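You operate a simulated robot arm through the tools that you are given. There is no shell and no other tool. Be economical: measure what you need, move in short steps, check, and stop when the job is done.

You run a simulated two-armed robot. Do the job below in one go: nothing can be reset, and whatever is moved stays where it is left.

JOB
Take the carton marked end plugs and put it on the top of the bench marked checks. Put the large grey gasket with pink band on the top of the concrete kerb. Take the teal plug with blue band and leave it in the purple bin with teal band. Fetch the tin marked bolts and set it on the shelf marked tins. Close the drawer marked wiping. Take the cup with purple handle and green band and leave it on the shelf marked samples. Take the lid off the tin marked rings and lay it down on the top of the bench marked checks. Do these in any order. Set down upright: carton marked end plugs, cup with purple handle and green band.

Only the result counts: the job must be done as asked and must still hold three seconds after the hand-in. Knocking over, shifting, dropping, spilling or breaking anything else fails it. Lids that push on must go on centred and level and be pressed home; caps that screw on are set level and turned clockwise until they are tight.

ROBOT AND FRAMES
Two 7-joint arms with two-finger parallel grippers on one trunk, on a base that drives. Base frame: it is fixed to the floor where the robot stands at the start and does not move with it; the origin is under the middle of the robot, x ahead of it, y to its left, z up. Readings come in cm, degrees, newtons and seconds.
The left shoulder is at the start at [19.2, 17.4, 90.2], the right one opposite. With the tool pointing down near the work surface each hand reaches from about 10 to 82 cm from the robot's upright axis, wherever it stands, measured 20 degrees to its own side. Places, roughly: carton marked end plugs [75, 25, 50]; cup with purple handle and green band [-75, -350, 100]; drawer marked wiping [80, -340, 70]; large grey gasket with pink band (6x10x3 cm) [70, -50, 50]; purple bin with teal band (15x18x8 cm) [120, -360, 90]; shelf marked samples [-200, 0, 90]; shelf marked tins [-200, 0, 130]; teal plug with blue band (4x4x5 cm) [100, -350, 90]; tin marked bolts [75, -350, 100]; tin marked rings [250, -325, 75]; top of the bench marked checks [250, -350, 80]; top of the concrete kerb (19x247 cm) [44, 52, 38]. Payload 3.6 kg a hand.
The tool frame of a hand sits at the grasp point between the pads (the TCP): z along the fingers, y along the line on which they close. The tips reach 3 cm beyond it. The gripper opens to 11 cm. The fingers are 2 cm wide and 1 cm thick; the gripper's body (4.8 by 11.2 cm) begins 5.5 cm behind the TCP.
Orientation is that of the tool frame in the base frame, as [roll, pitch, yaw] about the fixed x, y, z axes, in that order (R = Rz(yaw) Ry(pitch) Rx(roll)). With the fingers straight down and closing along the base's y, the tool's x points along the base's -x, its y along +y and its z along -z.

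CONTROLS
- The arms move only by the tool nudge_tool. It takes "left_series", "right_series" or both (then of equal length, played together; a hand with none holds still); each is a list that holds one entry, the list of rows, each a list of 6 numbers: the shift along the tool's x, y, z in cm, then the turn, a rotation vector about the tool's x, y, z in degrees. In form: [[[x, y, z, rx, ry, rz], ...]]. A call has 1 to 8 rows; each row is the pose to reach, as a shift and turn from the pose commanded when the call began, along the tool's axes at that moment. "left_claw" and "right_claw" are, for a hand that has rows, the closure, from 0 (fully open) to 1 (shut), set as the call begins (left out, the last holds). Each row takes 0.2 s and may step no farther than 5 cm and 8.6 degrees from the row before; otherwise, or with a gripper value out of range, the whole call is refused. A pose out of reach is approached as far as the arm can. The call stops where the force on the tool passes 40 N (or 10 N more than at its start, if that is more) or the arm is blocked; 0.2 s more then pass. Each finger travels about 15.3 cm/s and halts on what it meets, pressing with about 27 N; the grip force reading is that of the motor and also rises with nothing between the fingers. The clock runs only during rows and for 0.2 s after the last one: add rows that repeat a pose to give the fingers time. It gives the time, the measured TCP pose, the force on the tool (base axes), the opening and the grip force at its end, in the units of the frame above (readings bear some noise), with the torque about the TCP (base axes, N m) and any sound that the robot's microphone picked up.
- Cameras (640 x 400 px; columns grow to the right, rows downward): "scene" is now at [30.54, 0.96, 103.72]; the picture's right is [0.15, -0.99, 0.00], its down [-0.81, -0.12, -0.57] and it looks along [0.57, 0.09, -0.82] (base axes); focal length 214 px, centre (320, 200). "left" rides on the left gripper at [7.2, -1.7, -10.3] in its tool frame; the picture's right is [0.23, 0.97, 0.00], its down [-0.76, 0.18, -0.62] and it looks along [-0.61, 0.14, 0.78] (tool axes); focal length 222 px, centre (320, 200). "right" rides on the right gripper at [7.2, 1.7, -10.3] in its tool frame; the picture's right is [-0.23, 0.97, 0.00], its down [-0.76, -0.18, -0.62] and it looks along [-0.61, -0.14, 0.78] (tool axes); focal length 222 px, centre (320, 200). There is no depth. A picture from a camera that has moved, and an enlarged one, comes with that camera's place and axes in the base frame and with its lens.
- capture(camera): a new picture of that camera. No time passes.
- raise_lower(by): slides the trunk up (or, below 0, down) by that many cm; the arms and the scene camera ride with it, the base frame stays. It gives what a move gives, with no picture.
- base_move(legs): drives the robot by 1 to 6 legs, each [ahead, left, turn to the left] in cm, cm and degrees, along the robot's own axes; the way and the turn of a leg run together, so that a leg with both is an arc; at most 150 cm and 180 degrees a leg. The arms and the cameras ride along, it lands a little off, and it stops where it bumps. It gives what a move gives.
- head_to(pan, tilt): turns the head with the scene camera to pan (to the left, within 86 degrees either way) and tilt (down, from -29 to 69), counted from straight ahead of the robot. It gives what a move gives.
- zoom(camera, box): a new picture of the part [left, top, right, bottom] of that camera's present view, enlarged. No time passes.
- finish_job(): hands the job in; it is judged then, once.

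Go step by step. Nothing tells you exact positions but the pictures and the camera data: compare them with the known pose of the tool, close in by small moves and look again before you grip or let go. The budget is 186 turns and 154 pictures, counting those below and the enlarged ones. Unless the task says otherwise, let go and move clear before handing in, and close with one line.

The tools are called after ">>>" by a JSON object that holds its "method" and its "body". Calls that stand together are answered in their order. nudge_tool: Moves the arms, as the interface text tells. Its arguments: {"type":"object","properties":{"left_series":{"type":"array"},"left_claw":{"type":"number"},"right_series":{"type":"array"},"right_claw":{"type":"number"}},"required":[]} The other tools are called the same way: raise_lower (by) slides the trunk up or down; base_move (legs) drives the base; head_to (pan, tilt) turns the head that bears the scene camera; capture (camera) takes a picture; zoom (camera, box) takes an enlarged picture of a part of a camera's view; finish_job () hands the job in.

At the start:

```text
t: 0.0
left_tcp_pos: [41.79, 38.79, 77.18]
left_tcp_rot: [-179.9, 0.0, 179.9]
left_contact_force: [-0.6, 0.0, -0.4]
left_moment: [-0.02, 0.0, -0.01]
left_gripper_width: 10.99
left_grip_force: 0.1
right_tcp_pos: [40.91, -5.12, 82.95]
right_tcp_rot: [179.9, -0.1, 179.9]
right_contact_force: [0.1, -0.2, -0.4]
right_moment: [-0.01, 0.02, 0.0]
right_gripper_width: 11.01
right_grip_force: 0.1
trunk travel left (down, up): [-2.5, 73.8]
robot x, y, heading: [-0.25, 0.16, 0.2]
head pan, tilt: [8.6, 55.1]
```

scene: 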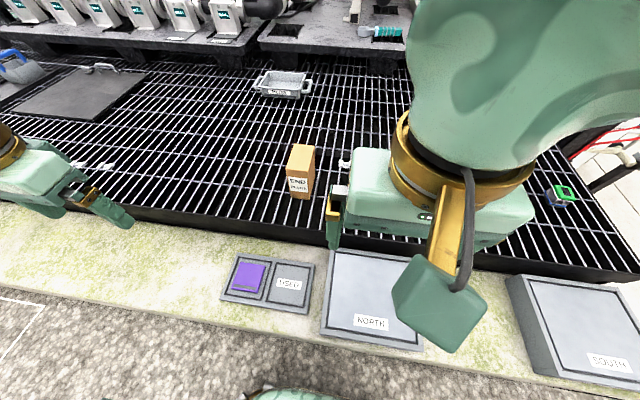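
right: 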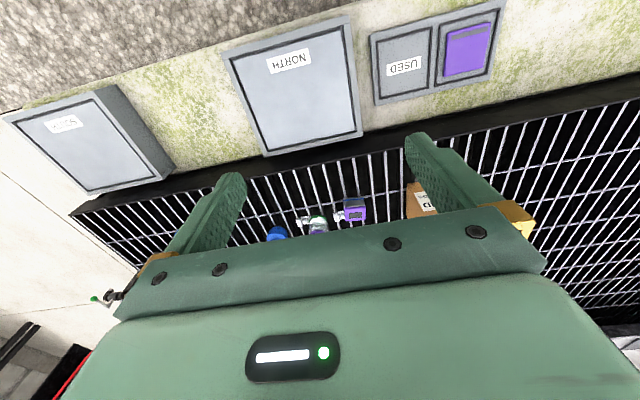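
left: 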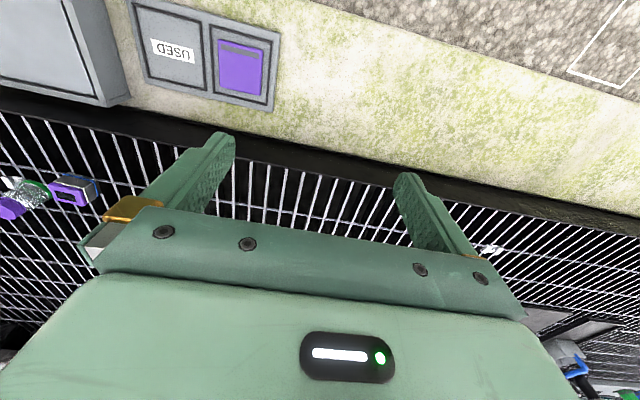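

I see the kerb in front with panels on it, a grating behind with the END PLUGS carton, and the arms blocking part of the view. I'll look around with the head before moving.

>>> {"method": "head_to", "body": {"pan": -45, "tilt": 40}}

>>> {"method": "capture", "body": {"camera": "scene"}}

>>> {"method": "head_to", "body": {"pan": -85, "tilt": 15}}

>>> {"method": "capture", "body": {"camera": "scene"}}

>>> {"method": "head_to", "body": {"pan": 60, "tilt": 30}}

>>> {"method": "capture", "body": {"camera": "scene"}}

```text
t: 1.2
left_tcp_pos: [41.73, 38.88, 77.24]
left_tcp_rot: [180.0, 0.0, 179.9]
left_contact_force: [-0.5, 0.3, 0.5]
left_moment: [0.01, -0.02, 0.02]
left_gripper_width: 11.01
left_grip_force: 0.0
right_tcp_pos: [40.86, -5.18, 83.09]
right_tcp_rot: [179.9, -0.2, 179.9]
right_contact_force: [0.5, -0.6, 1.1]
right_moment: [0.0, -0.02, 0.04]
right_gripper_width: 10.97
right_grip_force: 0.0
trunk travel left (down, up): [-2.5, 73.8]
robot x, y, heading: [0.3, -0.19, 0.0]
head pan, tilt: [-45.0, 40.0]
```

```text
150 pictures are left
camera scene: at [29.43, -6.12, 105.8], right [-0.71, -0.71, 0.0], down [-0.46, 0.45, -0.77], along [0.54, -0.54, -0.64], focal length 214 px, centre (320, 200)
```

scene: 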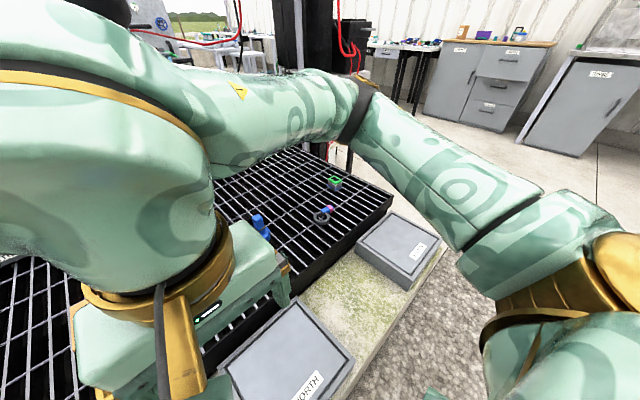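

```text
t: 2.3
left_tcp_pos: [41.76, 38.81, 77.09]
left_tcp_rot: [-179.9, 0.0, 179.9]
left_contact_force: [-0.7, 0.1, 0.0]
left_moment: [-0.02, 0.02, -0.01]
left_gripper_width: 11.01
left_grip_force: 0.1
right_tcp_pos: [40.73, -5.07, 83.14]
right_tcp_rot: [179.9, -0.2, 179.9]
right_contact_force: [-0.5, -1.1, -0.6]
right_moment: [0.01, 0.01, 0.01]
right_gripper_width: 11.01
right_grip_force: 0.0
trunk travel left (down, up): [-2.5, 73.8]
robot x, y, heading: [-0.35, -0.04, -0.0]
head pan, tilt: [-85.0, 15.0]
```

```text
149 pictures are left
camera scene: at [24.24, -9.42, 109.76], right [-1.0, -0.09, 0.0], down [-0.02, 0.26, -0.97], along [0.08, -0.96, -0.26], focal length 214 px, centre (320, 200)
```

scene: 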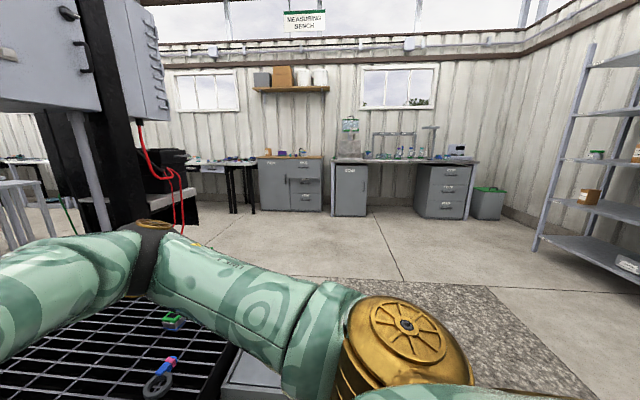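

```text
t: 4.6
left_tcp_pos: [41.75, 38.71, 77.17]
left_tcp_rot: [-180.0, 0.1, 179.9]
left_contact_force: [0.1, 0.4, 0.0]
left_moment: [-0.02, 0.02, -0.01]
left_gripper_width: 11.01
left_grip_force: 0.0
right_tcp_pos: [40.89, -5.02, 82.98]
right_tcp_rot: [179.9, -0.2, 180.0]
right_contact_force: [-0.8, 0.3, 0.1]
right_moment: [-0.01, 0.01, 0.02]
right_gripper_width: 10.99
right_grip_force: 0.0
trunk travel left (down, up): [-2.5, 73.8]
robot x, y, heading: [0.1, -0.26, 0.0]
head pan, tilt: [60.0, 30.0]
```

```text
148 pictures are left
camera scene: at [27.94, 7.72, 107.34], right [0.87, -0.5, 0.0], down [-0.25, -0.43, -0.87], along [0.43, 0.75, -0.5], focal length 214 px, centre (320, 200)
```

scene: 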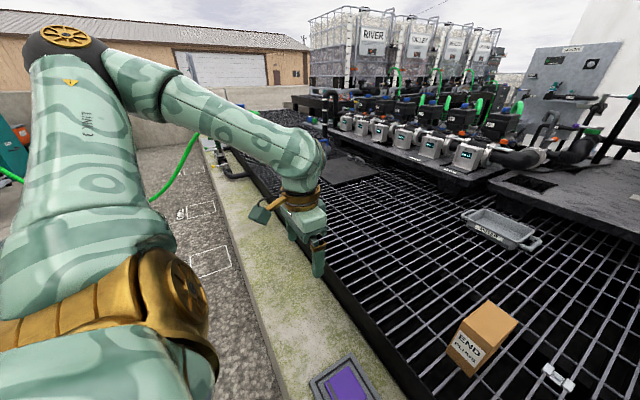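

I can see the overall layout: benches along the -y wall, shelves at -x. Now I need close looks at the gasket and the carton near the robot.

>>> {"method": "head_to", "body": {"pan": -60, "tilt": 45}}

>>> {"method": "capture", "body": {"camera": "scene"}}

>>> {"method": "zoom", "body": {"camera": "right", "box": [160, 140, 480, 340]}}

>>> {"method": "zoom", "body": {"camera": "left", "box": [0, 80, 240, 230]}}

```text
t: 6.6
left_tcp_pos: [41.72, 38.74, 77.27]
left_tcp_rot: [-180.0, 0.0, 179.9]
left_contact_force: [0.3, 0.7, -1.3]
left_moment: [0.02, 0.02, 0.02]
left_gripper_width: 11.02
left_grip_force: 0.1
right_tcp_pos: [40.87, -5.15, 82.99]
right_tcp_rot: [179.8, -0.1, 179.9]
right_contact_force: [0.4, 0.6, 0.7]
right_moment: [0.01, 0.02, -0.02]
right_gripper_width: 11.02
right_grip_force: 0.0
trunk travel left (down, up): [-2.5, 73.8]
robot x, y, heading: [0.03, 0.11, 0.3]
head pan, tilt: [-60.0, 45.0]
```

```text
147 pictures are left
camera scene: at [27.49, -7.16, 105.08], right [-0.87, -0.5, 0.0], down [-0.35, 0.61, -0.71], along [0.35, -0.61, -0.71], focal length 214 px, centre (320, 200)
```

scene: 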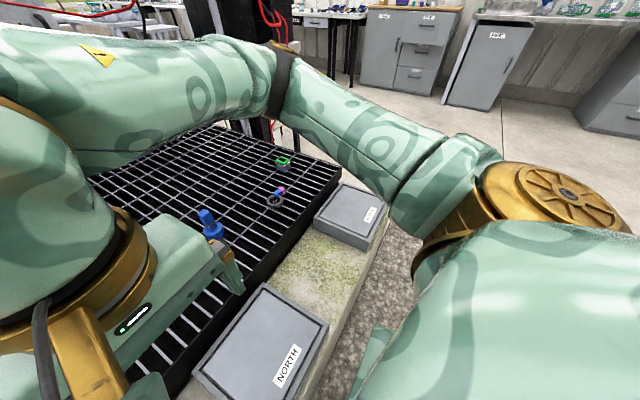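

```text
2.00 times, centred on (320, 240) of right
camera zoom: at [33.65, -3.35, 93.42], right [0.23, 0.97, 0.0], down [0.76, -0.18, 0.62], along [0.6, -0.14, -0.78], focal length 444 px, centre (320, 120)
```

zoom: 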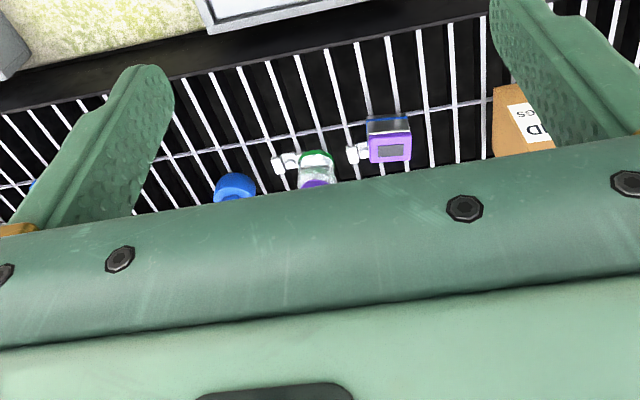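

```text
2.67 times, centred on (120, 155) of left
camera zoom: at [34.67, 37.26, 87.48], right [-0.23, 0.97, 0.0], down [0.76, 0.18, 0.62], along [0.61, 0.14, -0.78], focal length 592 px, centre (853, 320)
```

zoom: 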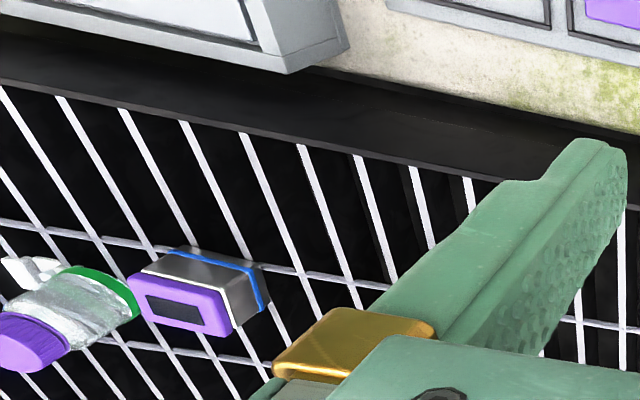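

The arm hides the view between the gasket and me. I'll move the right hand toward the gasket side and look with its camera.

>>> {"method": "nudge_tool", "body": {"right_series": [[[0, -5, 0, 0, 0, 0], [0, -10, 0, 0, 0, 0], [0, -15, 0, 0, 0, 0], [0, -20, 0, 0, 0, 0], [0, -25, 0, 0, 0, 0], [0, -30, 0, 0, 0, 0], [0, -35, 0, 0, 0, 0], [0, -40, 0, 0, 0, 0]]]}}

>>> {"method": "capture", "body": {"camera": "right"}}

>>> {"method": "head_to", "body": {"pan": -10, "tilt": 50}}

>>> {"method": "capture", "body": {"camera": "scene"}}

```text
t: 8.4
left_tcp_pos: [41.84, 38.68, 77.02]
left_tcp_rot: [179.9, 0.1, -179.9]
left_contact_force: [-0.4, 0.0, -0.2]
left_moment: [0.03, 0.02, -0.02]
left_gripper_width: 10.99
left_grip_force: 0.0
right_tcp_pos: [42.48, -34.58, 80.39]
right_tcp_rot: [179.9, -0.2, 179.9]
right_contact_force: [0.7, -0.2, -0.8]
right_moment: [-0.03, 0.03, 0.03]
right_gripper_width: 10.97
right_grip_force: 0.0
right hand out of reach, approached as far as the arm can: row 6, 7, 8
trunk travel left (down, up): [-2.5, 73.8]
robot x, y, heading: [-0.01, -0.02, 0.1]
head pan, tilt: [-60.0, 45.0]
```

```text
144 pictures are left
camera right: at [35.32, -32.89, 90.88], right [0.23, 0.97, 0.0], down [0.76, -0.18, 0.62], along [0.6, -0.14, -0.78], focal length 222 px, centre (320, 200)
```

right: 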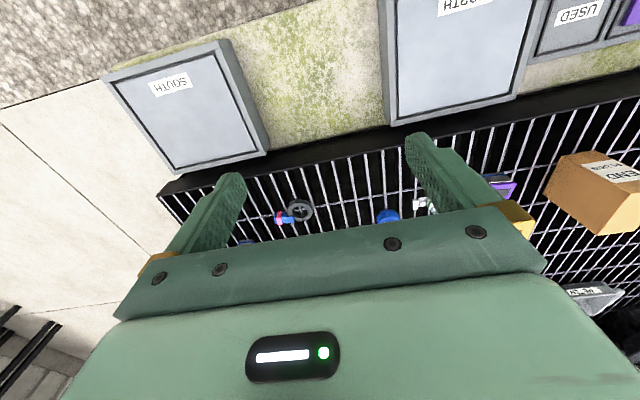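

```text
t: 9.6
left_tcp_pos: [41.71, 38.91, 77.17]
left_tcp_rot: [-180.0, 0.0, 179.9]
left_contact_force: [-0.1, 0.9, -0.6]
left_moment: [0.02, -0.01, -0.04]
left_gripper_width: 10.99
left_grip_force: 0.0
right_tcp_pos: [42.48, -34.61, 80.54]
right_tcp_rot: [-180.0, -0.1, 179.8]
right_contact_force: [0.2, 0.8, -1.6]
right_moment: [0.04, 0.04, 0.0]
right_gripper_width: 11.01
right_grip_force: 0.0
trunk travel left (down, up): [-2.5, 73.8]
robot x, y, heading: [-0.02, 0.28, 0.1]
head pan, tilt: [-10.0, 50.0]
```

```text
143 pictures are left
camera scene: at [30.99, -1.47, 104.39], right [-0.17, -0.98, 0.0], down [-0.75, 0.13, -0.64], along [0.63, -0.11, -0.77], focal length 214 px, centre (320, 200)
```

scene: 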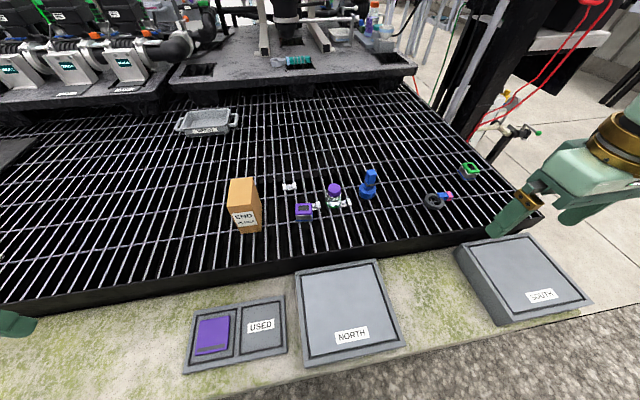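

The gasket (grey ring, blue/pink tab) triangulates to about [68, -45, 50.5], so the grating is near z=49. I'll zoom in on it.

>>> {"method": "zoom", "body": {"camera": "scene", "box": [390, 150, 510, 225]}}

>>> {"method": "zoom", "body": {"camera": "scene", "box": [200, 150, 360, 250]}}

>>> {"method": "zoom", "body": {"camera": "right", "box": [220, 170, 380, 270]}}

```text
5.33 times, centred on (450, 188) of scene
camera zoom: at [30.99, -1.47, 104.39], right [-0.17, -0.98, 0.0], down [-0.75, 0.13, -0.64], along [0.63, -0.11, -0.77], focal length 1144 px, centre (-373, 267)
```

zoom: 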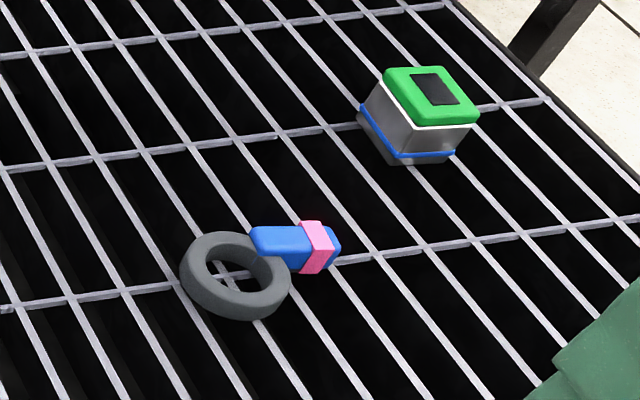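

```text
4.00 times, centred on (280, 200) of scene
camera zoom: at [30.99, -1.47, 104.39], right [-0.17, -0.98, 0.0], down [-0.75, 0.13, -0.64], along [0.63, -0.11, -0.77], focal length 858 px, centre (480, 200)
```

zoom: 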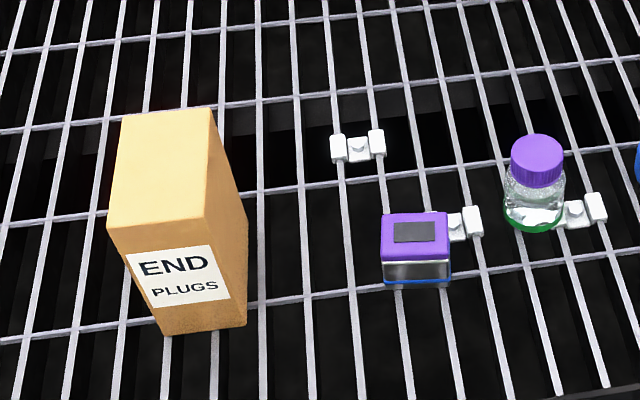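

```text
4.00 times, centred on (300, 220) of right
camera zoom: at [35.27, -32.84, 90.94], right [0.23, 0.97, 0.0], down [0.76, -0.18, 0.62], along [0.6, -0.14, -0.78], focal length 888 px, centre (400, 120)
```

zoom: 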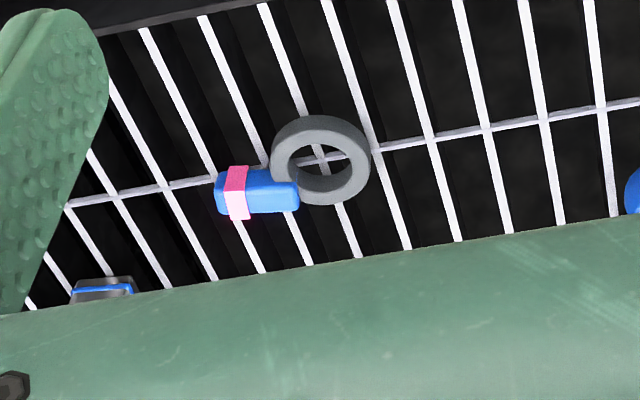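

Carton: about x 67.5–77.4, y 9.7–15.7, z 49–62, so the left hand can take it as it is oriented. Gasket: ring at [68, -45], tab along -y; best gripped closing along x. I'll shift the base 12 cm right to reach both.

>>> {"method": "base_move", "body": {"legs": [[0, -12, 0]]}}

>>> {"method": "nudge_tool", "body": {"left_series": [[[-4, -2, 0, 0, 0, 0], [-8, -4, 0, 0, 0, 0], [-12, -6, 0, 0, 0, 0], [-16, -8, 0, 0, 0, 0], [-20, -10, 0, 0, 0, 0], [-24, -12, 0, 0, 0, 0], [-28, -14, 0, 0, 0, 0], [-30, -14, 0, 0, 0, 0]]], "right_series": [[[-2, 0, 0, 0, 0, 8], [-4, 0, 0, 0, 0, 16], [-6, 0, 0, 0, 0, 24], [-8, 0, 0, 0, 0, 32], [-10, 0, 0, 0, 0, 40], [-12, 0, 0, 0, 0, 48], [-14, 0, 0, 0, 0, 56], [-16, 0, 0, 0, 0, 64]]]}}

>>> {"method": "capture", "body": {"camera": "scene"}}

>>> {"method": "capture", "body": {"camera": "left"}}

```text
t: 10.8
left_tcp_pos: [41.59, 26.5, 77.24]
left_tcp_rot: [179.9, 0.2, 180.0]
left_contact_force: [0.9, -0.1, 0.4]
left_moment: [-0.01, -0.01, 0.02]
left_gripper_width: 11.0
left_grip_force: 0.1
right_tcp_pos: [42.47, -46.82, 80.51]
right_tcp_rot: [-180.0, 0.0, 179.8]
right_contact_force: [0.3, 0.7, 0.1]
right_moment: [-0.01, 0.02, -0.01]
right_gripper_width: 10.98
right_grip_force: 0.1
trunk travel left (down, up): [-2.5, 73.8]
robot x, y, heading: [-0.15, -12.33, 0.2]
head pan, tilt: [-10.0, 50.0]
```

```text
t: 12.6
left_tcp_pos: [71.76, 12.9, 77.39]
left_tcp_rot: [179.9, -0.2, -179.7]
left_contact_force: [0.0, 0.9, 0.2]
left_moment: [-0.03, 0.04, 0.0]
left_gripper_width: 10.99
left_grip_force: 0.0
right_tcp_pos: [58.57, -46.75, 80.48]
right_tcp_rot: [-179.8, -0.2, 115.7]
right_contact_force: [0.0, 0.3, 0.2]
right_moment: [0.01, 0.01, 0.03]
right_gripper_width: 11.02
right_grip_force: 0.1
trunk travel left (down, up): [-2.5, 73.8]
robot x, y, heading: [-0.01, -12.23, 0.2]
head pan, tilt: [-10.0, 50.0]
```

```text
139 pictures are left
camera scene: at [31.1, -13.61, 104.35], right [-0.17, -0.99, 0.0], down [-0.76, 0.13, -0.64], along [0.63, -0.11, -0.77], focal length 214 px, centre (320, 200)
```

scene: 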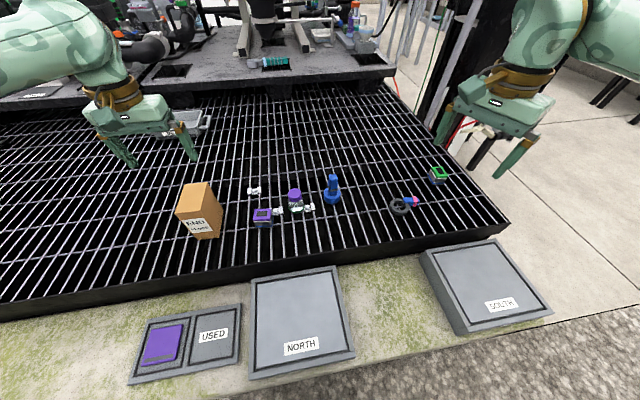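

```text
138 pictures are left
camera left: at [64.7, 11.34, 87.61], right [-0.23, 0.97, 0.0], down [0.76, 0.18, 0.62], along [0.61, 0.14, -0.78], focal length 222 px, centre (320, 200)
```

left: 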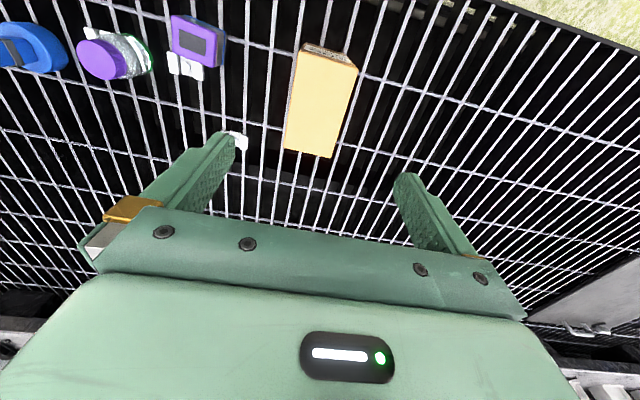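

Left hand is nicely centred over the carton (centre about [72.4, 12.8]). I'll lower it and grip, and turn the right hand the rest of the way above the gasket.

>>> {"method": "nudge_tool", "body": {"left_series": [[[-0.3, 0, 5, 0, 0, 0], [-0.7, 0, 10, 0, 0, 0], [-0.7, 0, 13, 0, 0, 0], [-0.7, 0, 16, 0, 0, 0], [-0.7, 0, 19.3, 0, 0, 0]]], "right_series": [[[0, 2, 3, 0, 0, 8], [0, 4, 6, 0, 0, 16], [0, 6, 9, 0, 0, 24], [0, 8, 12, 0, 0, 25.5], [0, 8.2, 14, 0, 0, 25.5]]]}}

>>> {"method": "capture", "body": {"camera": "left"}}

>>> {"method": "capture", "body": {"camera": "right"}}

```text
refused: row 2 steps farther than a row can; nothing moved
```

```text
137 pictures are left
camera left: at [64.7, 11.34, 87.61], right [-0.23, 0.97, 0.0], down [0.76, 0.18, 0.62], along [0.61, 0.14, -0.78], focal length 222 px, centre (320, 200)
```

left: 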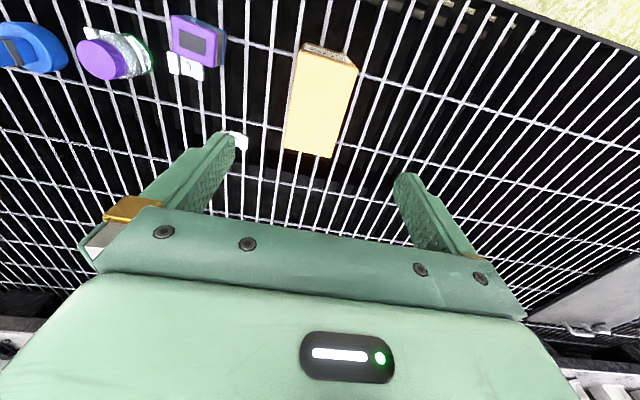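

```text
136 pictures are left
camera right: at [57.01, -39.45, 90.89], right [0.98, 0.22, 0.0], down [0.17, -0.76, 0.62], along [0.13, -0.61, -0.78], focal length 222 px, centre (320, 200)
```

right: 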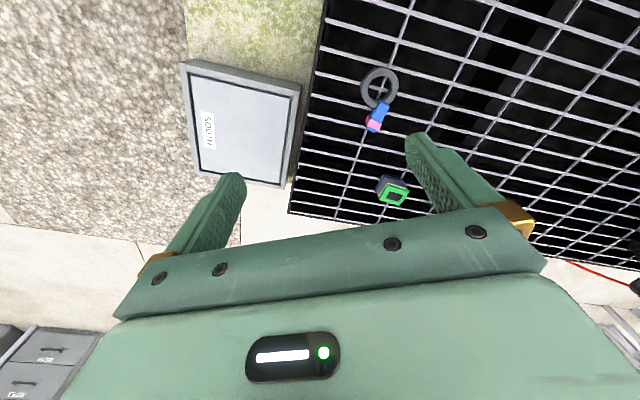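

The last call was refused for step size; repeating with smaller steps.

>>> {"method": "nudge_tool", "body": {"left_series": [[[-0.2, 0, 4, 0, 0, 0], [-0.4, 0, 8, 0, 0, 0], [-0.7, 0, 12, 0, 0, 0], [-0.7, 0, 16, 0, 0, 0], [-0.7, 0, 19.3, 0, 0, 0]]], "right_series": [[[-0.7, 2, 3, 0, 0, 8], [-1.4, 4, 6, 0, 0, 16], [-2.1, 6, 9, 0, 0, 24], [-2.8, 8, 12, 0, 0, 25.7], [-3.4, 8.8, 14, 0, 0, 25.7]]]}}

>>> {"method": "capture", "body": {"camera": "left"}}

>>> {"method": "capture", "body": {"camera": "right"}}

```text
t: 13.8
left_tcp_pos: [70.82, 13.85, 58.55]
left_tcp_rot: [179.9, 0.1, 180.0]
left_contact_force: [-0.5, 0.6, -0.6]
left_moment: [0.03, -0.02, -0.01]
left_gripper_width: 10.99
left_grip_force: 0.0
left hand out of reach, approached as far as the arm can: row 3, 4, 5
right_tcp_pos: [67.99, -46.16, 66.63]
right_tcp_rot: [-179.9, 0.1, 90.1]
right_contact_force: [0.4, 0.3, 0.2]
right_moment: [0.01, -0.02, -0.02]
right_gripper_width: 11.01
right_grip_force: 0.0
trunk travel left (down, up): [-2.5, 73.8]
robot x, y, heading: [-0.04, -12.22, 0.2]
head pan, tilt: [-10.0, 50.0]
```

```text
135 pictures are left
camera left: at [63.62, 12.24, 68.85], right [-0.23, 0.97, 0.0], down [0.76, 0.18, 0.62], along [0.61, 0.14, -0.78], focal length 222 px, centre (320, 200)
```

left: 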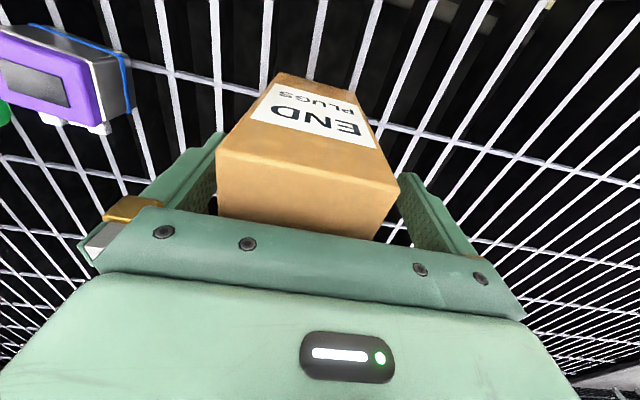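

```text
134 pictures are left
camera right: at [69.62, -38.86, 76.98], right [0.97, -0.23, 0.0], down [-0.18, -0.76, 0.62], along [-0.14, -0.61, -0.78], focal length 222 px, centre (320, 200)
```

right: 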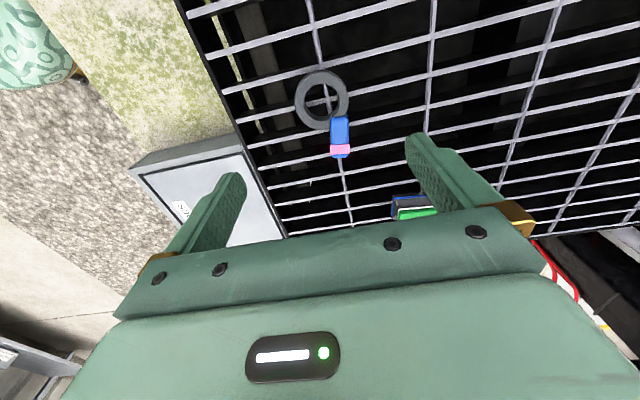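

Left reaches slightly short, so I'll centre the left hand in y at x≈70.4 and grip. The right hand is over the ring at [68.3, -45.4]; I'll lower it.

>>> {"method": "nudge_tool", "body": {"left_series": [[[0.2, -0.4, 0, 0, 0, 0], [0.4, -1.1, 0, 0, 0, 0], [0.4, -1.1, 0, 0, 0, 0], [0.4, -1.1, 0, 0, 0, 0]]], "right_series": [[[0.3, 0.2, 4, 0, 0, 0], [0.65, 0.3, 8, 0, 0, 0], [0.65, 0.3, 11, 0, 0, 0], [0.65, 0.3, 14, 0, 0, 0]]]}}

>>> {"method": "capture", "body": {"camera": "left"}}

>>> {"method": "capture", "body": {"camera": "right"}}

```text
t: 14.8
left_tcp_pos: [70.0, 12.64, 59.05]
left_tcp_rot: [-179.9, 0.5, 180.0]
left_contact_force: [-0.4, -0.7, 0.5]
left_moment: [-0.01, 0.02, -0.01]
left_gripper_width: 10.98
left_grip_force: 0.0
left hand out of reach, approached as far as the arm can: row 2, 3, 4
right_tcp_pos: [68.25, -45.37, 52.97]
right_tcp_rot: [179.5, -0.1, 90.0]
right_contact_force: [0.3, -2.9, 34.7]
right_moment: [-0.22, 2.01, 0.06]
right_gripper_width: 10.91
right_grip_force: 0.0
trunk travel left (down, up): [-2.5, 73.8]
robot x, y, heading: [-0.05, -12.3, -0.2]
head pan, tilt: [-10.0, 50.0]
```

```text
133 pictures are left
camera left: at [62.82, 11.21, 69.33], right [-0.23, 0.97, 0.0], down [0.76, 0.18, 0.63], along [0.61, 0.14, -0.78], focal length 222 px, centre (320, 200)
```

left: 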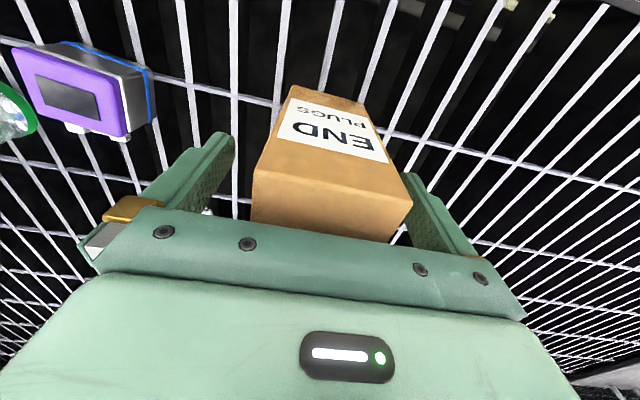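

```text
132 pictures are left
camera right: at [69.85, -38.01, 63.43], right [0.97, -0.23, 0.01], down [-0.18, -0.76, 0.62], along [-0.14, -0.61, -0.78], focal length 222 px, centre (320, 200)
```

right: 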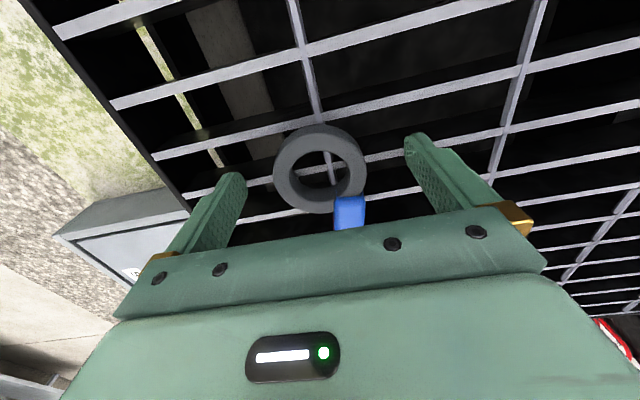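

Tips touched grating (so its top is z≈50); the ring is centred between the right fingers. I'll back off slightly and close the right hand, and raise the left clear for a better-centred grip later.

>>> {"method": "nudge_tool", "body": {"left_series": [[[0, 0, -3, 0, 0, 0], [0, 0, -6, 0, 0, 0], [0, 0, -9, 0, 0, 0], [0, 0, -10, 0, 0, 0], [0, 0, -10, 0, 0, 0]]], "right_series": [[[0, 0, -0.7, 0, 0, 0], [0, 0, -0.7, 0, 0, 0], [0, 0, -0.7, 0, 0, 0], [0, 0, -0.7, 0, 0, 0], [0, 0, -0.7, 0, 0, 0]]], "right_claw": 1}}

>>> {"method": "nudge_tool", "body": {"right_series": [[[0, 0, -3, 0, 0, 0], [0, 0, -7, 0, 0, 0], [0, 0, -10, 0, 0, 0]]]}}

>>> {"method": "capture", "body": {"camera": "right"}}

```text
t: 16.0
left_tcp_pos: [70.01, 12.47, 68.59]
left_tcp_rot: [180.0, -0.1, -180.0]
left_contact_force: [-0.2, -1.0, 0.6]
left_moment: [0.01, 0.0, -0.02]
left_gripper_width: 11.01
left_grip_force: 0.0
right_tcp_pos: [68.16, -45.32, 53.03]
right_tcp_rot: [-179.8, 0.0, 90.2]
right_contact_force: [-1.0, 0.7, 2.0]
right_moment: [0.02, 0.01, 0.0]
right_gripper_width: 5.79
right_grip_force: 27.3
trunk travel left (down, up): [-2.5, 73.8]
robot x, y, heading: [0.21, -12.16, 0.2]
head pan, tilt: [-10.0, 50.0]
```

```text
t: 16.8
left_tcp_pos: [70.08, 12.66, 68.62]
left_tcp_rot: [-180.0, 0.1, 180.0]
left_contact_force: [0.3, -0.5, 0.5]
left_moment: [0.04, 0.0, 0.02]
left_gripper_width: 11.02
left_grip_force: 0.0
right_tcp_pos: [68.17, -45.21, 63.52]
right_tcp_rot: [-179.8, 0.0, 90.2]
right_contact_force: [-0.3, -0.2, 0.4]
right_moment: [0.0, 0.02, 0.0]
right_gripper_width: 0.01
right_grip_force: 27.3
trunk travel left (down, up): [-2.5, 73.8]
robot x, y, heading: [0.41, -12.35, 0.1]
head pan, tilt: [-10.0, 50.0]
```

```text
131 pictures are left
camera right: at [69.84, -37.97, 73.73], right [0.97, -0.22, 0.0], down [-0.17, -0.76, 0.62], along [-0.14, -0.61, -0.78], focal length 222 px, centre (320, 200)
```

right: 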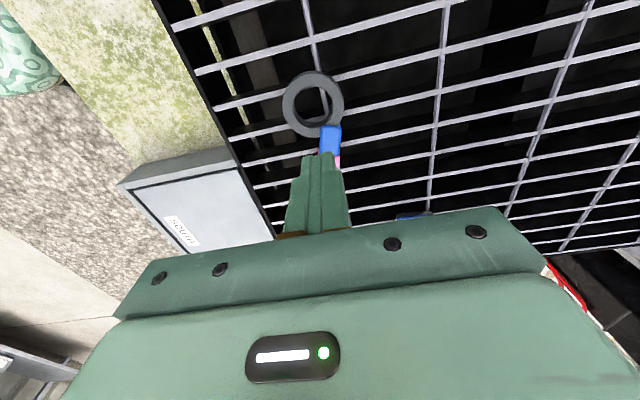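

The ring slipped out because I gripped off its diameter; it now sits around [67.8, -44]. I'll open, re-centre and check before gripping again.

>>> {"method": "nudge_tool", "body": {"right_series": [[[0.5, -0.1, 0, 0, 0, 0], [1.3, -0.2, 0, 0, 0, 0], [1.3, -0.3, 3, 0, 0, 0], [1.3, -0.3, 6, 0, 0, 0]]], "right_claw": 0}}

>>> {"method": "capture", "body": {"camera": "right"}}

```text
t: 17.8
left_tcp_pos: [70.17, 12.53, 68.69]
left_tcp_rot: [180.0, 0.0, -180.0]
left_contact_force: [0.3, -0.1, -0.4]
left_moment: [0.0, -0.03, -0.02]
left_gripper_width: 10.97
left_grip_force: 0.0
right_tcp_pos: [67.75, -44.18, 57.19]
right_tcp_rot: [-179.9, -0.2, 90.2]
right_contact_force: [0.1, 0.7, -0.3]
right_moment: [0.04, 0.01, 0.0]
right_gripper_width: 10.99
right_grip_force: 0.0
trunk travel left (down, up): [-2.5, 73.8]
robot x, y, heading: [0.16, -12.13, 0.1]
head pan, tilt: [-10.0, 50.0]
```

```text
130 pictures are left
camera right: at [69.53, -36.84, 67.64], right [0.97, -0.23, 0.0], down [-0.17, -0.76, 0.62], along [-0.14, -0.61, -0.78], focal length 222 px, centre (320, 200)
```

right: 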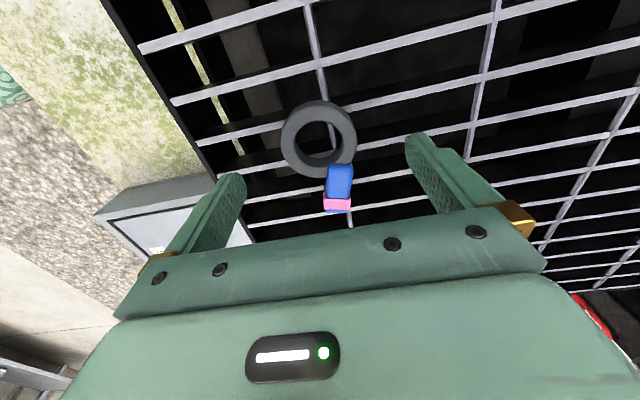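

Ring centre now at [67.8, -43.8]; the hand is 0.4 cm off, which I'll fix while lowering, then grip.

>>> {"method": "nudge_tool", "body": {"right_series": [[[0.4, 0.05, 2, 0, 0, 0], [0.4, 0.05, 4.2, 0, 0, 0]]]}}

>>> {"method": "nudge_tool", "body": {"right_series": [[[0, 0, 0, 0, 0, 0], [0, 0, 0, 0, 0, 0], [0, 0, 0, 0, 0, 0], [0, 0, 0, 0, 0, 0]]], "right_claw": 1}}

>>> {"method": "nudge_tool", "body": {"right_series": [[[0, 0, -1, 0, 0, 0], [0, 0, -2, 0, 0, 0], [0, 0, -4, 0, 0, 0], [0, 0, -7, 0, 0, 0]]]}}

>>> {"method": "capture", "body": {"camera": "right"}}

```text
t: 18.4
left_tcp_pos: [70.1, 12.57, 68.72]
left_tcp_rot: [180.0, -0.1, -179.9]
left_contact_force: [0.0, 0.5, -0.6]
left_moment: [-0.01, -0.01, -0.03]
left_gripper_width: 11.01
left_grip_force: 0.1
right_tcp_pos: [68.12, -43.87, 53.19]
right_tcp_rot: [-179.7, -0.2, 90.1]
right_contact_force: [0.6, -0.3, -0.2]
right_moment: [0.02, 0.0, -0.01]
right_gripper_width: 10.96
right_grip_force: 0.0
trunk travel left (down, up): [-2.5, 73.8]
robot x, y, heading: [0.23, -11.99, -0.1]
head pan, tilt: [-10.0, 50.0]
```

```text
t: 19.4
left_tcp_pos: [70.22, 12.43, 68.5]
left_tcp_rot: [-180.0, 0.0, -180.0]
left_contact_force: [-1.4, -0.5, 0.0]
left_moment: [0.01, 0.01, -0.01]
left_gripper_width: 10.99
left_grip_force: 0.0
right_tcp_pos: [68.15, -43.72, 53.14]
right_tcp_rot: [-179.9, 0.1, 90.1]
right_contact_force: [0.2, 0.3, -0.4]
right_moment: [0.03, -0.03, 0.0]
right_gripper_width: 5.54
right_grip_force: 27.3
trunk travel left (down, up): [-2.5, 73.8]
robot x, y, heading: [-0.27, -12.11, -0.2]
head pan, tilt: [-10.0, 50.0]
```

```text
t: 20.4
left_tcp_pos: [70.19, 12.46, 68.56]
left_tcp_rot: [-180.0, 0.0, 180.0]
left_contact_force: [0.3, -0.3, -0.1]
left_moment: [0.01, -0.03, 0.01]
left_gripper_width: 11.01
left_grip_force: 0.0
right_tcp_pos: [68.09, -43.54, 60.02]
right_tcp_rot: [-179.8, 0.0, 90.1]
right_contact_force: [0.5, -0.1, 0.0]
right_moment: [0.0, 0.03, -0.02]
right_gripper_width: 5.53
right_grip_force: 26.7
trunk travel left (down, up): [-2.5, 73.8]
robot x, y, heading: [0.1, -12.25, 0.1]
head pan, tilt: [-10.0, 50.0]
```

```text
129 pictures are left
camera right: at [69.72, -36.38, 70.38], right [0.97, -0.22, 0.0], down [-0.17, -0.76, 0.62], along [-0.14, -0.61, -0.78], focal length 222 px, centre (320, 200)
```

right: 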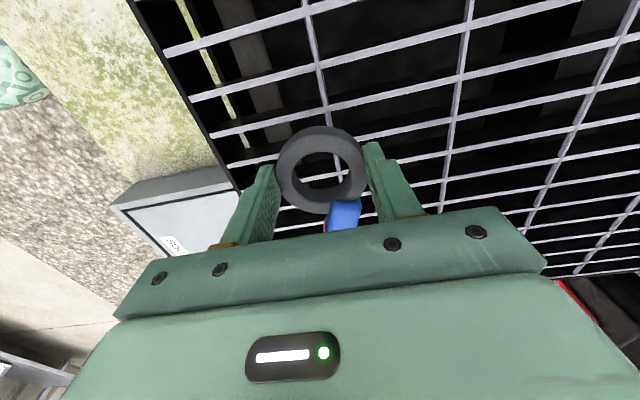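

Gasket held. Moving it over the clear kerb strip between NORTH and SOUTH.

>>> {"method": "nudge_tool", "body": {"right_series": [[[1.2, -4, 0, 0, 0, 0], [2.4, -8, 0, 0, 0, 0], [3.6, -12, 0, 0, 0, 0], [4.8, -16, 0, 0, 0, 0], [6, -20, 0, 0, 0, 0], [7, -24, 0, 0, 0, 0], [7, -24, 4, 0, 0, 0], [7, -24, 8, 0, 0, 0]]]}}

>>> {"method": "head_to", "body": {"pan": -25, "tilt": 60}}

>>> {"method": "capture", "body": {"camera": "scene"}}

>>> {"method": "capture", "body": {"camera": "right"}}

```text
t: 22.2
left_tcp_pos: [70.2, 12.44, 68.7]
left_tcp_rot: [-180.0, -0.1, 179.8]
left_contact_force: [0.3, 0.6, 0.3]
left_moment: [0.02, 0.0, -0.01]
left_gripper_width: 10.99
left_grip_force: 0.1
right_tcp_pos: [43.94, -37.11, 51.95]
right_tcp_rot: [180.0, 0.0, 90.1]
right_contact_force: [-0.6, 0.1, 0.3]
right_moment: [0.0, 0.0, -0.01]
right_gripper_width: 5.5
right_grip_force: 26.8
trunk travel left (down, up): [-2.5, 73.8]
robot x, y, heading: [-0.28, -12.3, 0.0]
head pan, tilt: [-10.0, 50.0]
```

```text
t: 23.0
left_tcp_pos: [70.21, 12.55, 68.55]
left_tcp_rot: [-179.9, 0.0, -180.0]
left_contact_force: [-0.1, -1.9, 0.6]
left_moment: [0.01, -0.02, 0.01]
left_gripper_width: 10.99
left_grip_force: 0.0
right_tcp_pos: [43.98, -37.07, 51.88]
right_tcp_rot: [-179.8, -0.1, 90.1]
right_contact_force: [-1.7, 0.4, -0.6]
right_moment: [0.04, 0.02, -0.03]
right_gripper_width: 5.5
right_grip_force: 26.6
trunk travel left (down, up): [-2.5, 73.8]
robot x, y, heading: [0.09, -12.19, 0.3]
head pan, tilt: [-25.0, 60.0]
```

```text
128 pictures are left
camera scene: at [29.49, -15.12, 103.13], right [-0.42, -0.91, 0.0], down [-0.79, 0.36, -0.5], along [0.45, -0.21, -0.87], focal length 214 px, centre (320, 200)
```

scene: 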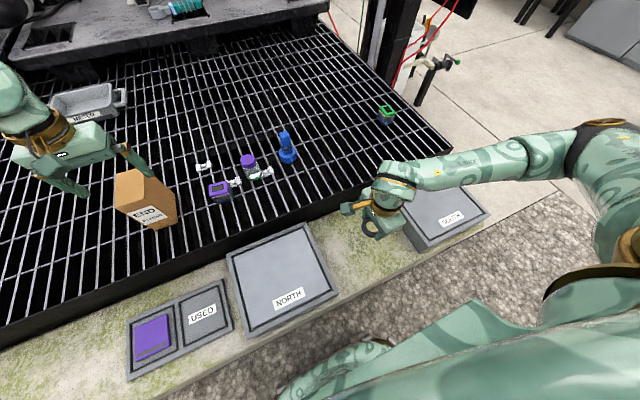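

```text
127 pictures are left
camera right: at [45.68, -29.8, 62.33], right [0.97, -0.23, 0.0], down [-0.17, -0.76, 0.62], along [-0.14, -0.61, -0.78], focal length 222 px, centre (320, 200)
```

right: 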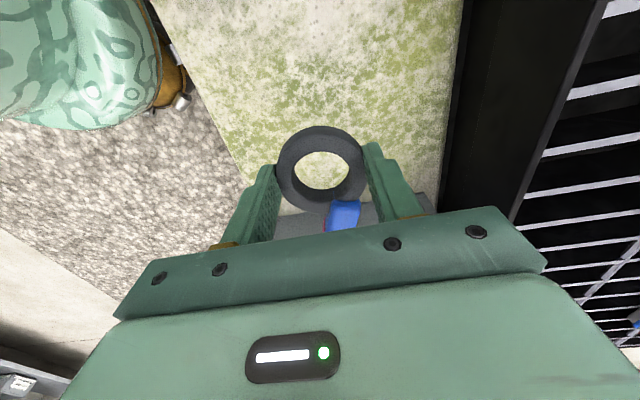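

Gap looks fine; I'll shift 3 cm away from SOUTH and descend gently until contact.

>>> {"method": "nudge_tool", "body": {"right_series": [[[3, 0, 0, 0, 0, 0], [3, 0, 1.5, 0, 0, 0], [3, 0, 3, 0, 0, 0], [3, 0, 4, 0, 0, 0], [3, 0, 5, 0, 0, 0], [3, 0, 6, 0, 0, 0]]]}}

>>> {"method": "zoom", "body": {"camera": "scene", "box": [300, 150, 460, 250]}}

>>> {"method": "capture", "body": {"camera": "right"}}

```text
t: 24.4
left_tcp_pos: [70.19, 12.48, 68.55]
left_tcp_rot: [179.9, 0.0, 180.0]
left_contact_force: [-0.3, -1.4, -0.1]
left_moment: [0.0, -0.01, -0.01]
left_gripper_width: 11.03
left_grip_force: 0.1
right_tcp_pos: [43.99, -33.8, 46.06]
right_tcp_rot: [-179.9, 0.1, 90.1]
right_contact_force: [0.0, 0.4, -0.3]
right_moment: [0.01, 0.05, -0.02]
right_gripper_width: 5.49
right_grip_force: 27.1
trunk travel left (down, up): [-2.5, 73.8]
robot x, y, heading: [0.02, -12.51, 0.1]
head pan, tilt: [-25.0, 60.0]
```

```text
4.00 times, centred on (380, 200) of scene
camera zoom: at [29.49, -15.12, 103.12], right [-0.42, -0.91, 0.0], down [-0.79, 0.37, -0.5], along [0.45, -0.21, -0.87], focal length 858 px, centre (80, 200)
```

zoom: 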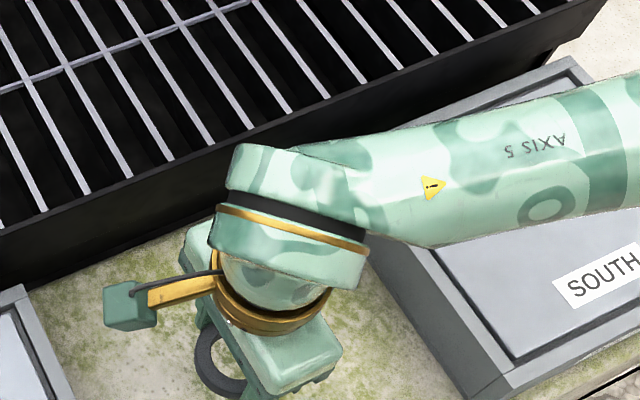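

```text
125 pictures are left
camera right: at [45.56, -26.51, 56.47], right [0.97, -0.23, 0.0], down [-0.17, -0.76, 0.62], along [-0.14, -0.61, -0.78], focal length 222 px, centre (320, 200)
```

right: 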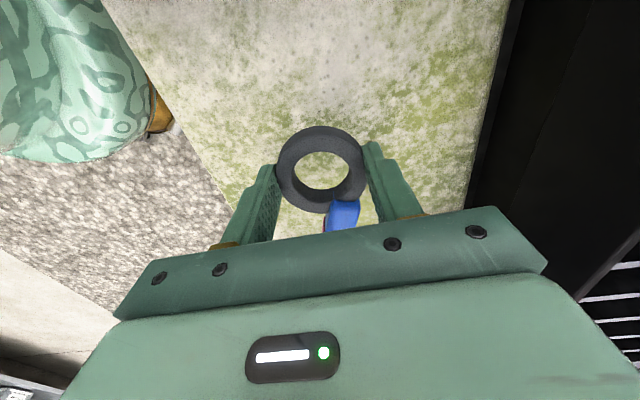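

No contact yet; continuing gently downward to the kerb.

>>> {"method": "nudge_tool", "body": {"right_series": [[[0, 0, 1, 0, 0, 0], [0, 0, 2, 0, 0, 0], [0, 0, 3, 0, 0, 0], [0, 0, 4, 0, 0, 0], [0, 0, 4.5, 0, 0, 0], [0, 0, 5, 0, 0, 0], [0, 0, 5.5, 0, 0, 0], [0, 0, 6, 0, 0, 0]]]}}

>>> {"method": "capture", "body": {"camera": "right"}}

```text
t: 26.0
left_tcp_pos: [70.03, 12.42, 68.85]
left_tcp_rot: [-180.0, 0.2, 179.9]
left_contact_force: [-0.4, 0.4, -0.1]
left_moment: [0.0, 0.01, 0.0]
left_gripper_width: 11.03
left_grip_force: 0.0
right_tcp_pos: [43.72, -33.67, 41.21]
right_tcp_rot: [179.9, -0.1, 90.0]
right_contact_force: [-6.6, -4.5, 32.6]
right_moment: [-0.25, 0.46, 0.3]
right_gripper_width: 5.49
right_grip_force: 26.9
trunk travel left (down, up): [-2.5, 73.8]
robot x, y, heading: [-0.07, -12.1, 0.1]
head pan, tilt: [-25.0, 60.0]
stopped in row 8 (right hand): the force on the tool passed its limit at 45 N (the readings are from after the stop); the commanded pose is now the measured one
```

```text
124 pictures are left
camera right: at [45.58, -26.48, 51.49], right [0.97, -0.23, 0.0], down [-0.18, -0.76, 0.62], along [-0.14, -0.6, -0.78], focal length 222 px, centre (320, 200)
```

right: 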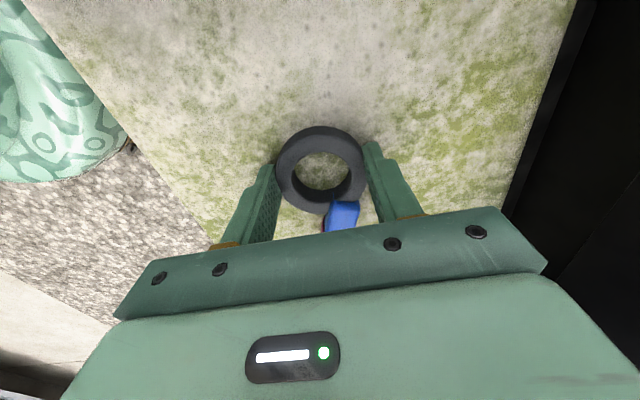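

Contact at kerb top (z≈38). Releasing and lifting.

>>> {"method": "nudge_tool", "body": {"right_series": [[[0, 0, -0.1, 0, 0, 0], [0, 0, -0.1, 0, 0, 0], [0, 0, -0.1, 0, 0, 0], [0, 0, -3, 0, 0, 0], [0, 0, -7, 0, 0, 0], [0, 0, -11, 0, 0, 0], [0, 0, -15, 0, 0, 0], [0, 0, -20, 0, 0, 0]]], "right_claw": 0}}

>>> {"method": "capture", "body": {"camera": "right"}}

>>> {"method": "base_move", "body": {"legs": [[0, 16, 0]]}}

>>> {"method": "capture", "body": {"camera": "left"}}

```text
t: 27.8
left_tcp_pos: [70.08, 12.51, 68.6]
left_tcp_rot: [180.0, 0.0, 180.0]
left_contact_force: [-0.7, 1.7, 0.2]
left_moment: [0.01, 0.03, -0.01]
left_gripper_width: 11.01
left_grip_force: 0.1
right_tcp_pos: [43.85, -33.86, 60.87]
right_tcp_rot: [-179.9, -0.2, 90.0]
right_contact_force: [-1.2, -0.1, 0.6]
right_moment: [0.01, 0.0, 0.02]
right_gripper_width: 10.99
right_grip_force: 0.1
trunk travel left (down, up): [-2.5, 73.8]
robot x, y, heading: [0.14, -12.27, -0.2]
head pan, tilt: [-25.0, 60.0]
```

```text
123 pictures are left
camera right: at [45.54, -26.52, 71.26], right [0.97, -0.23, 0.0], down [-0.18, -0.76, 0.62], along [-0.14, -0.61, -0.78], focal length 222 px, centre (320, 200)
```

right: 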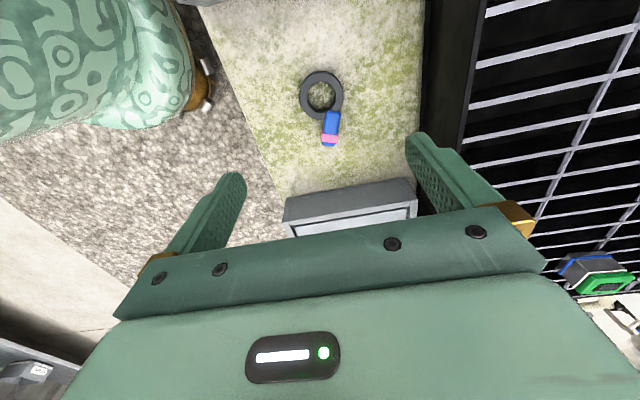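

```text
t: 29.2
left_tcp_pos: [70.15, 27.89, 68.73]
left_tcp_rot: [180.0, 0.0, 179.8]
left_contact_force: [1.1, 0.3, -0.7]
left_moment: [-0.03, 0.0, -0.01]
left_gripper_width: 11.01
left_grip_force: 0.0
right_tcp_pos: [43.81, -18.17, 60.89]
right_tcp_rot: [180.0, -0.1, 89.9]
right_contact_force: [-0.9, -0.1, 0.4]
right_moment: [-0.01, -0.01, -0.02]
right_gripper_width: 11.01
right_grip_force: 0.1
trunk travel left (down, up): [-2.5, 73.8]
robot x, y, heading: [0.05, 3.14, 0.0]
head pan, tilt: [-25.0, 60.0]
```

```text
122 pictures are left
camera left: at [63.07, 26.4, 78.94], right [-0.22, 0.97, 0.0], down [0.76, 0.18, 0.62], along [0.61, 0.14, -0.78], focal length 222 px, centre (320, 200)
```

left: 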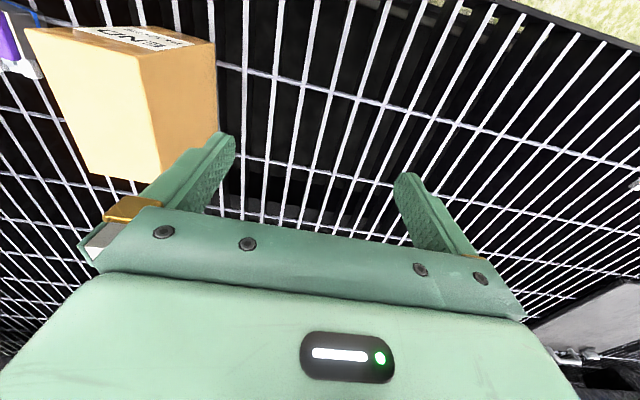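

Gasket rests on the kerb. Now I centre the left hand over the carton and lower it.

>>> {"method": "nudge_tool", "body": {"left_series": [[[-0.5, -4, -1, 0, 0, 0], [-1, -8, -1, 0, 0, 0], [-1.8, -12, -1, 0, 0, 0], [-2.3, -15.1, -1, 0, 0, 0], [-2.3, -15.1, 2, 0, 0, 0], [-2.3, -15.1, 6, 0, 0, 0], [-2.3, -15.1, 10, 0, 0, 0]]]}}

>>> {"method": "capture", "body": {"camera": "left"}}

```text
t: 30.8
left_tcp_pos: [66.39, 21.48, 63.41]
left_tcp_rot: [180.0, 0.1, 179.9]
left_contact_force: [0.7, 0.6, -0.8]
left_moment: [0.03, 0.02, -0.01]
left_gripper_width: 11.0
left_grip_force: 0.0
left hand out of reach, approached as far as the arm can: row 1, 2, 3, 4, 5, 6, 7
right_tcp_pos: [43.94, -18.28, 60.86]
right_tcp_rot: [-180.0, -0.1, 90.0]
right_contact_force: [-0.2, 0.2, 0.2]
right_moment: [0.0, 0.0, -0.01]
right_gripper_width: 11.02
right_grip_force: 0.1
trunk travel left (down, up): [-2.5, 73.8]
robot x, y, heading: [-0.37, 3.78, -0.1]
head pan, tilt: [-25.0, 60.0]
```

```text
121 pictures are left
camera left: at [59.18, 19.98, 73.68], right [-0.23, 0.97, 0.0], down [0.76, 0.18, 0.62], along [0.61, 0.14, -0.78], focal length 222 px, centre (320, 200)
```

left: 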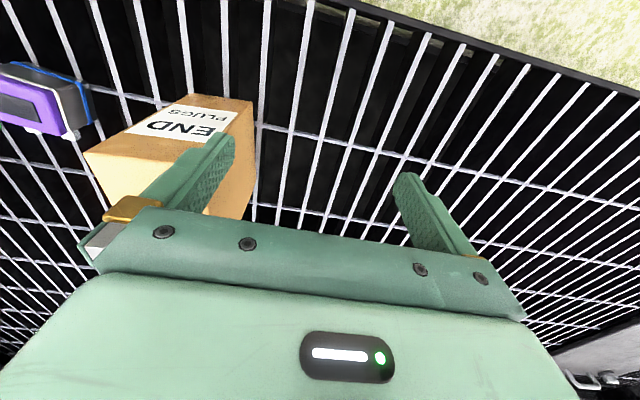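

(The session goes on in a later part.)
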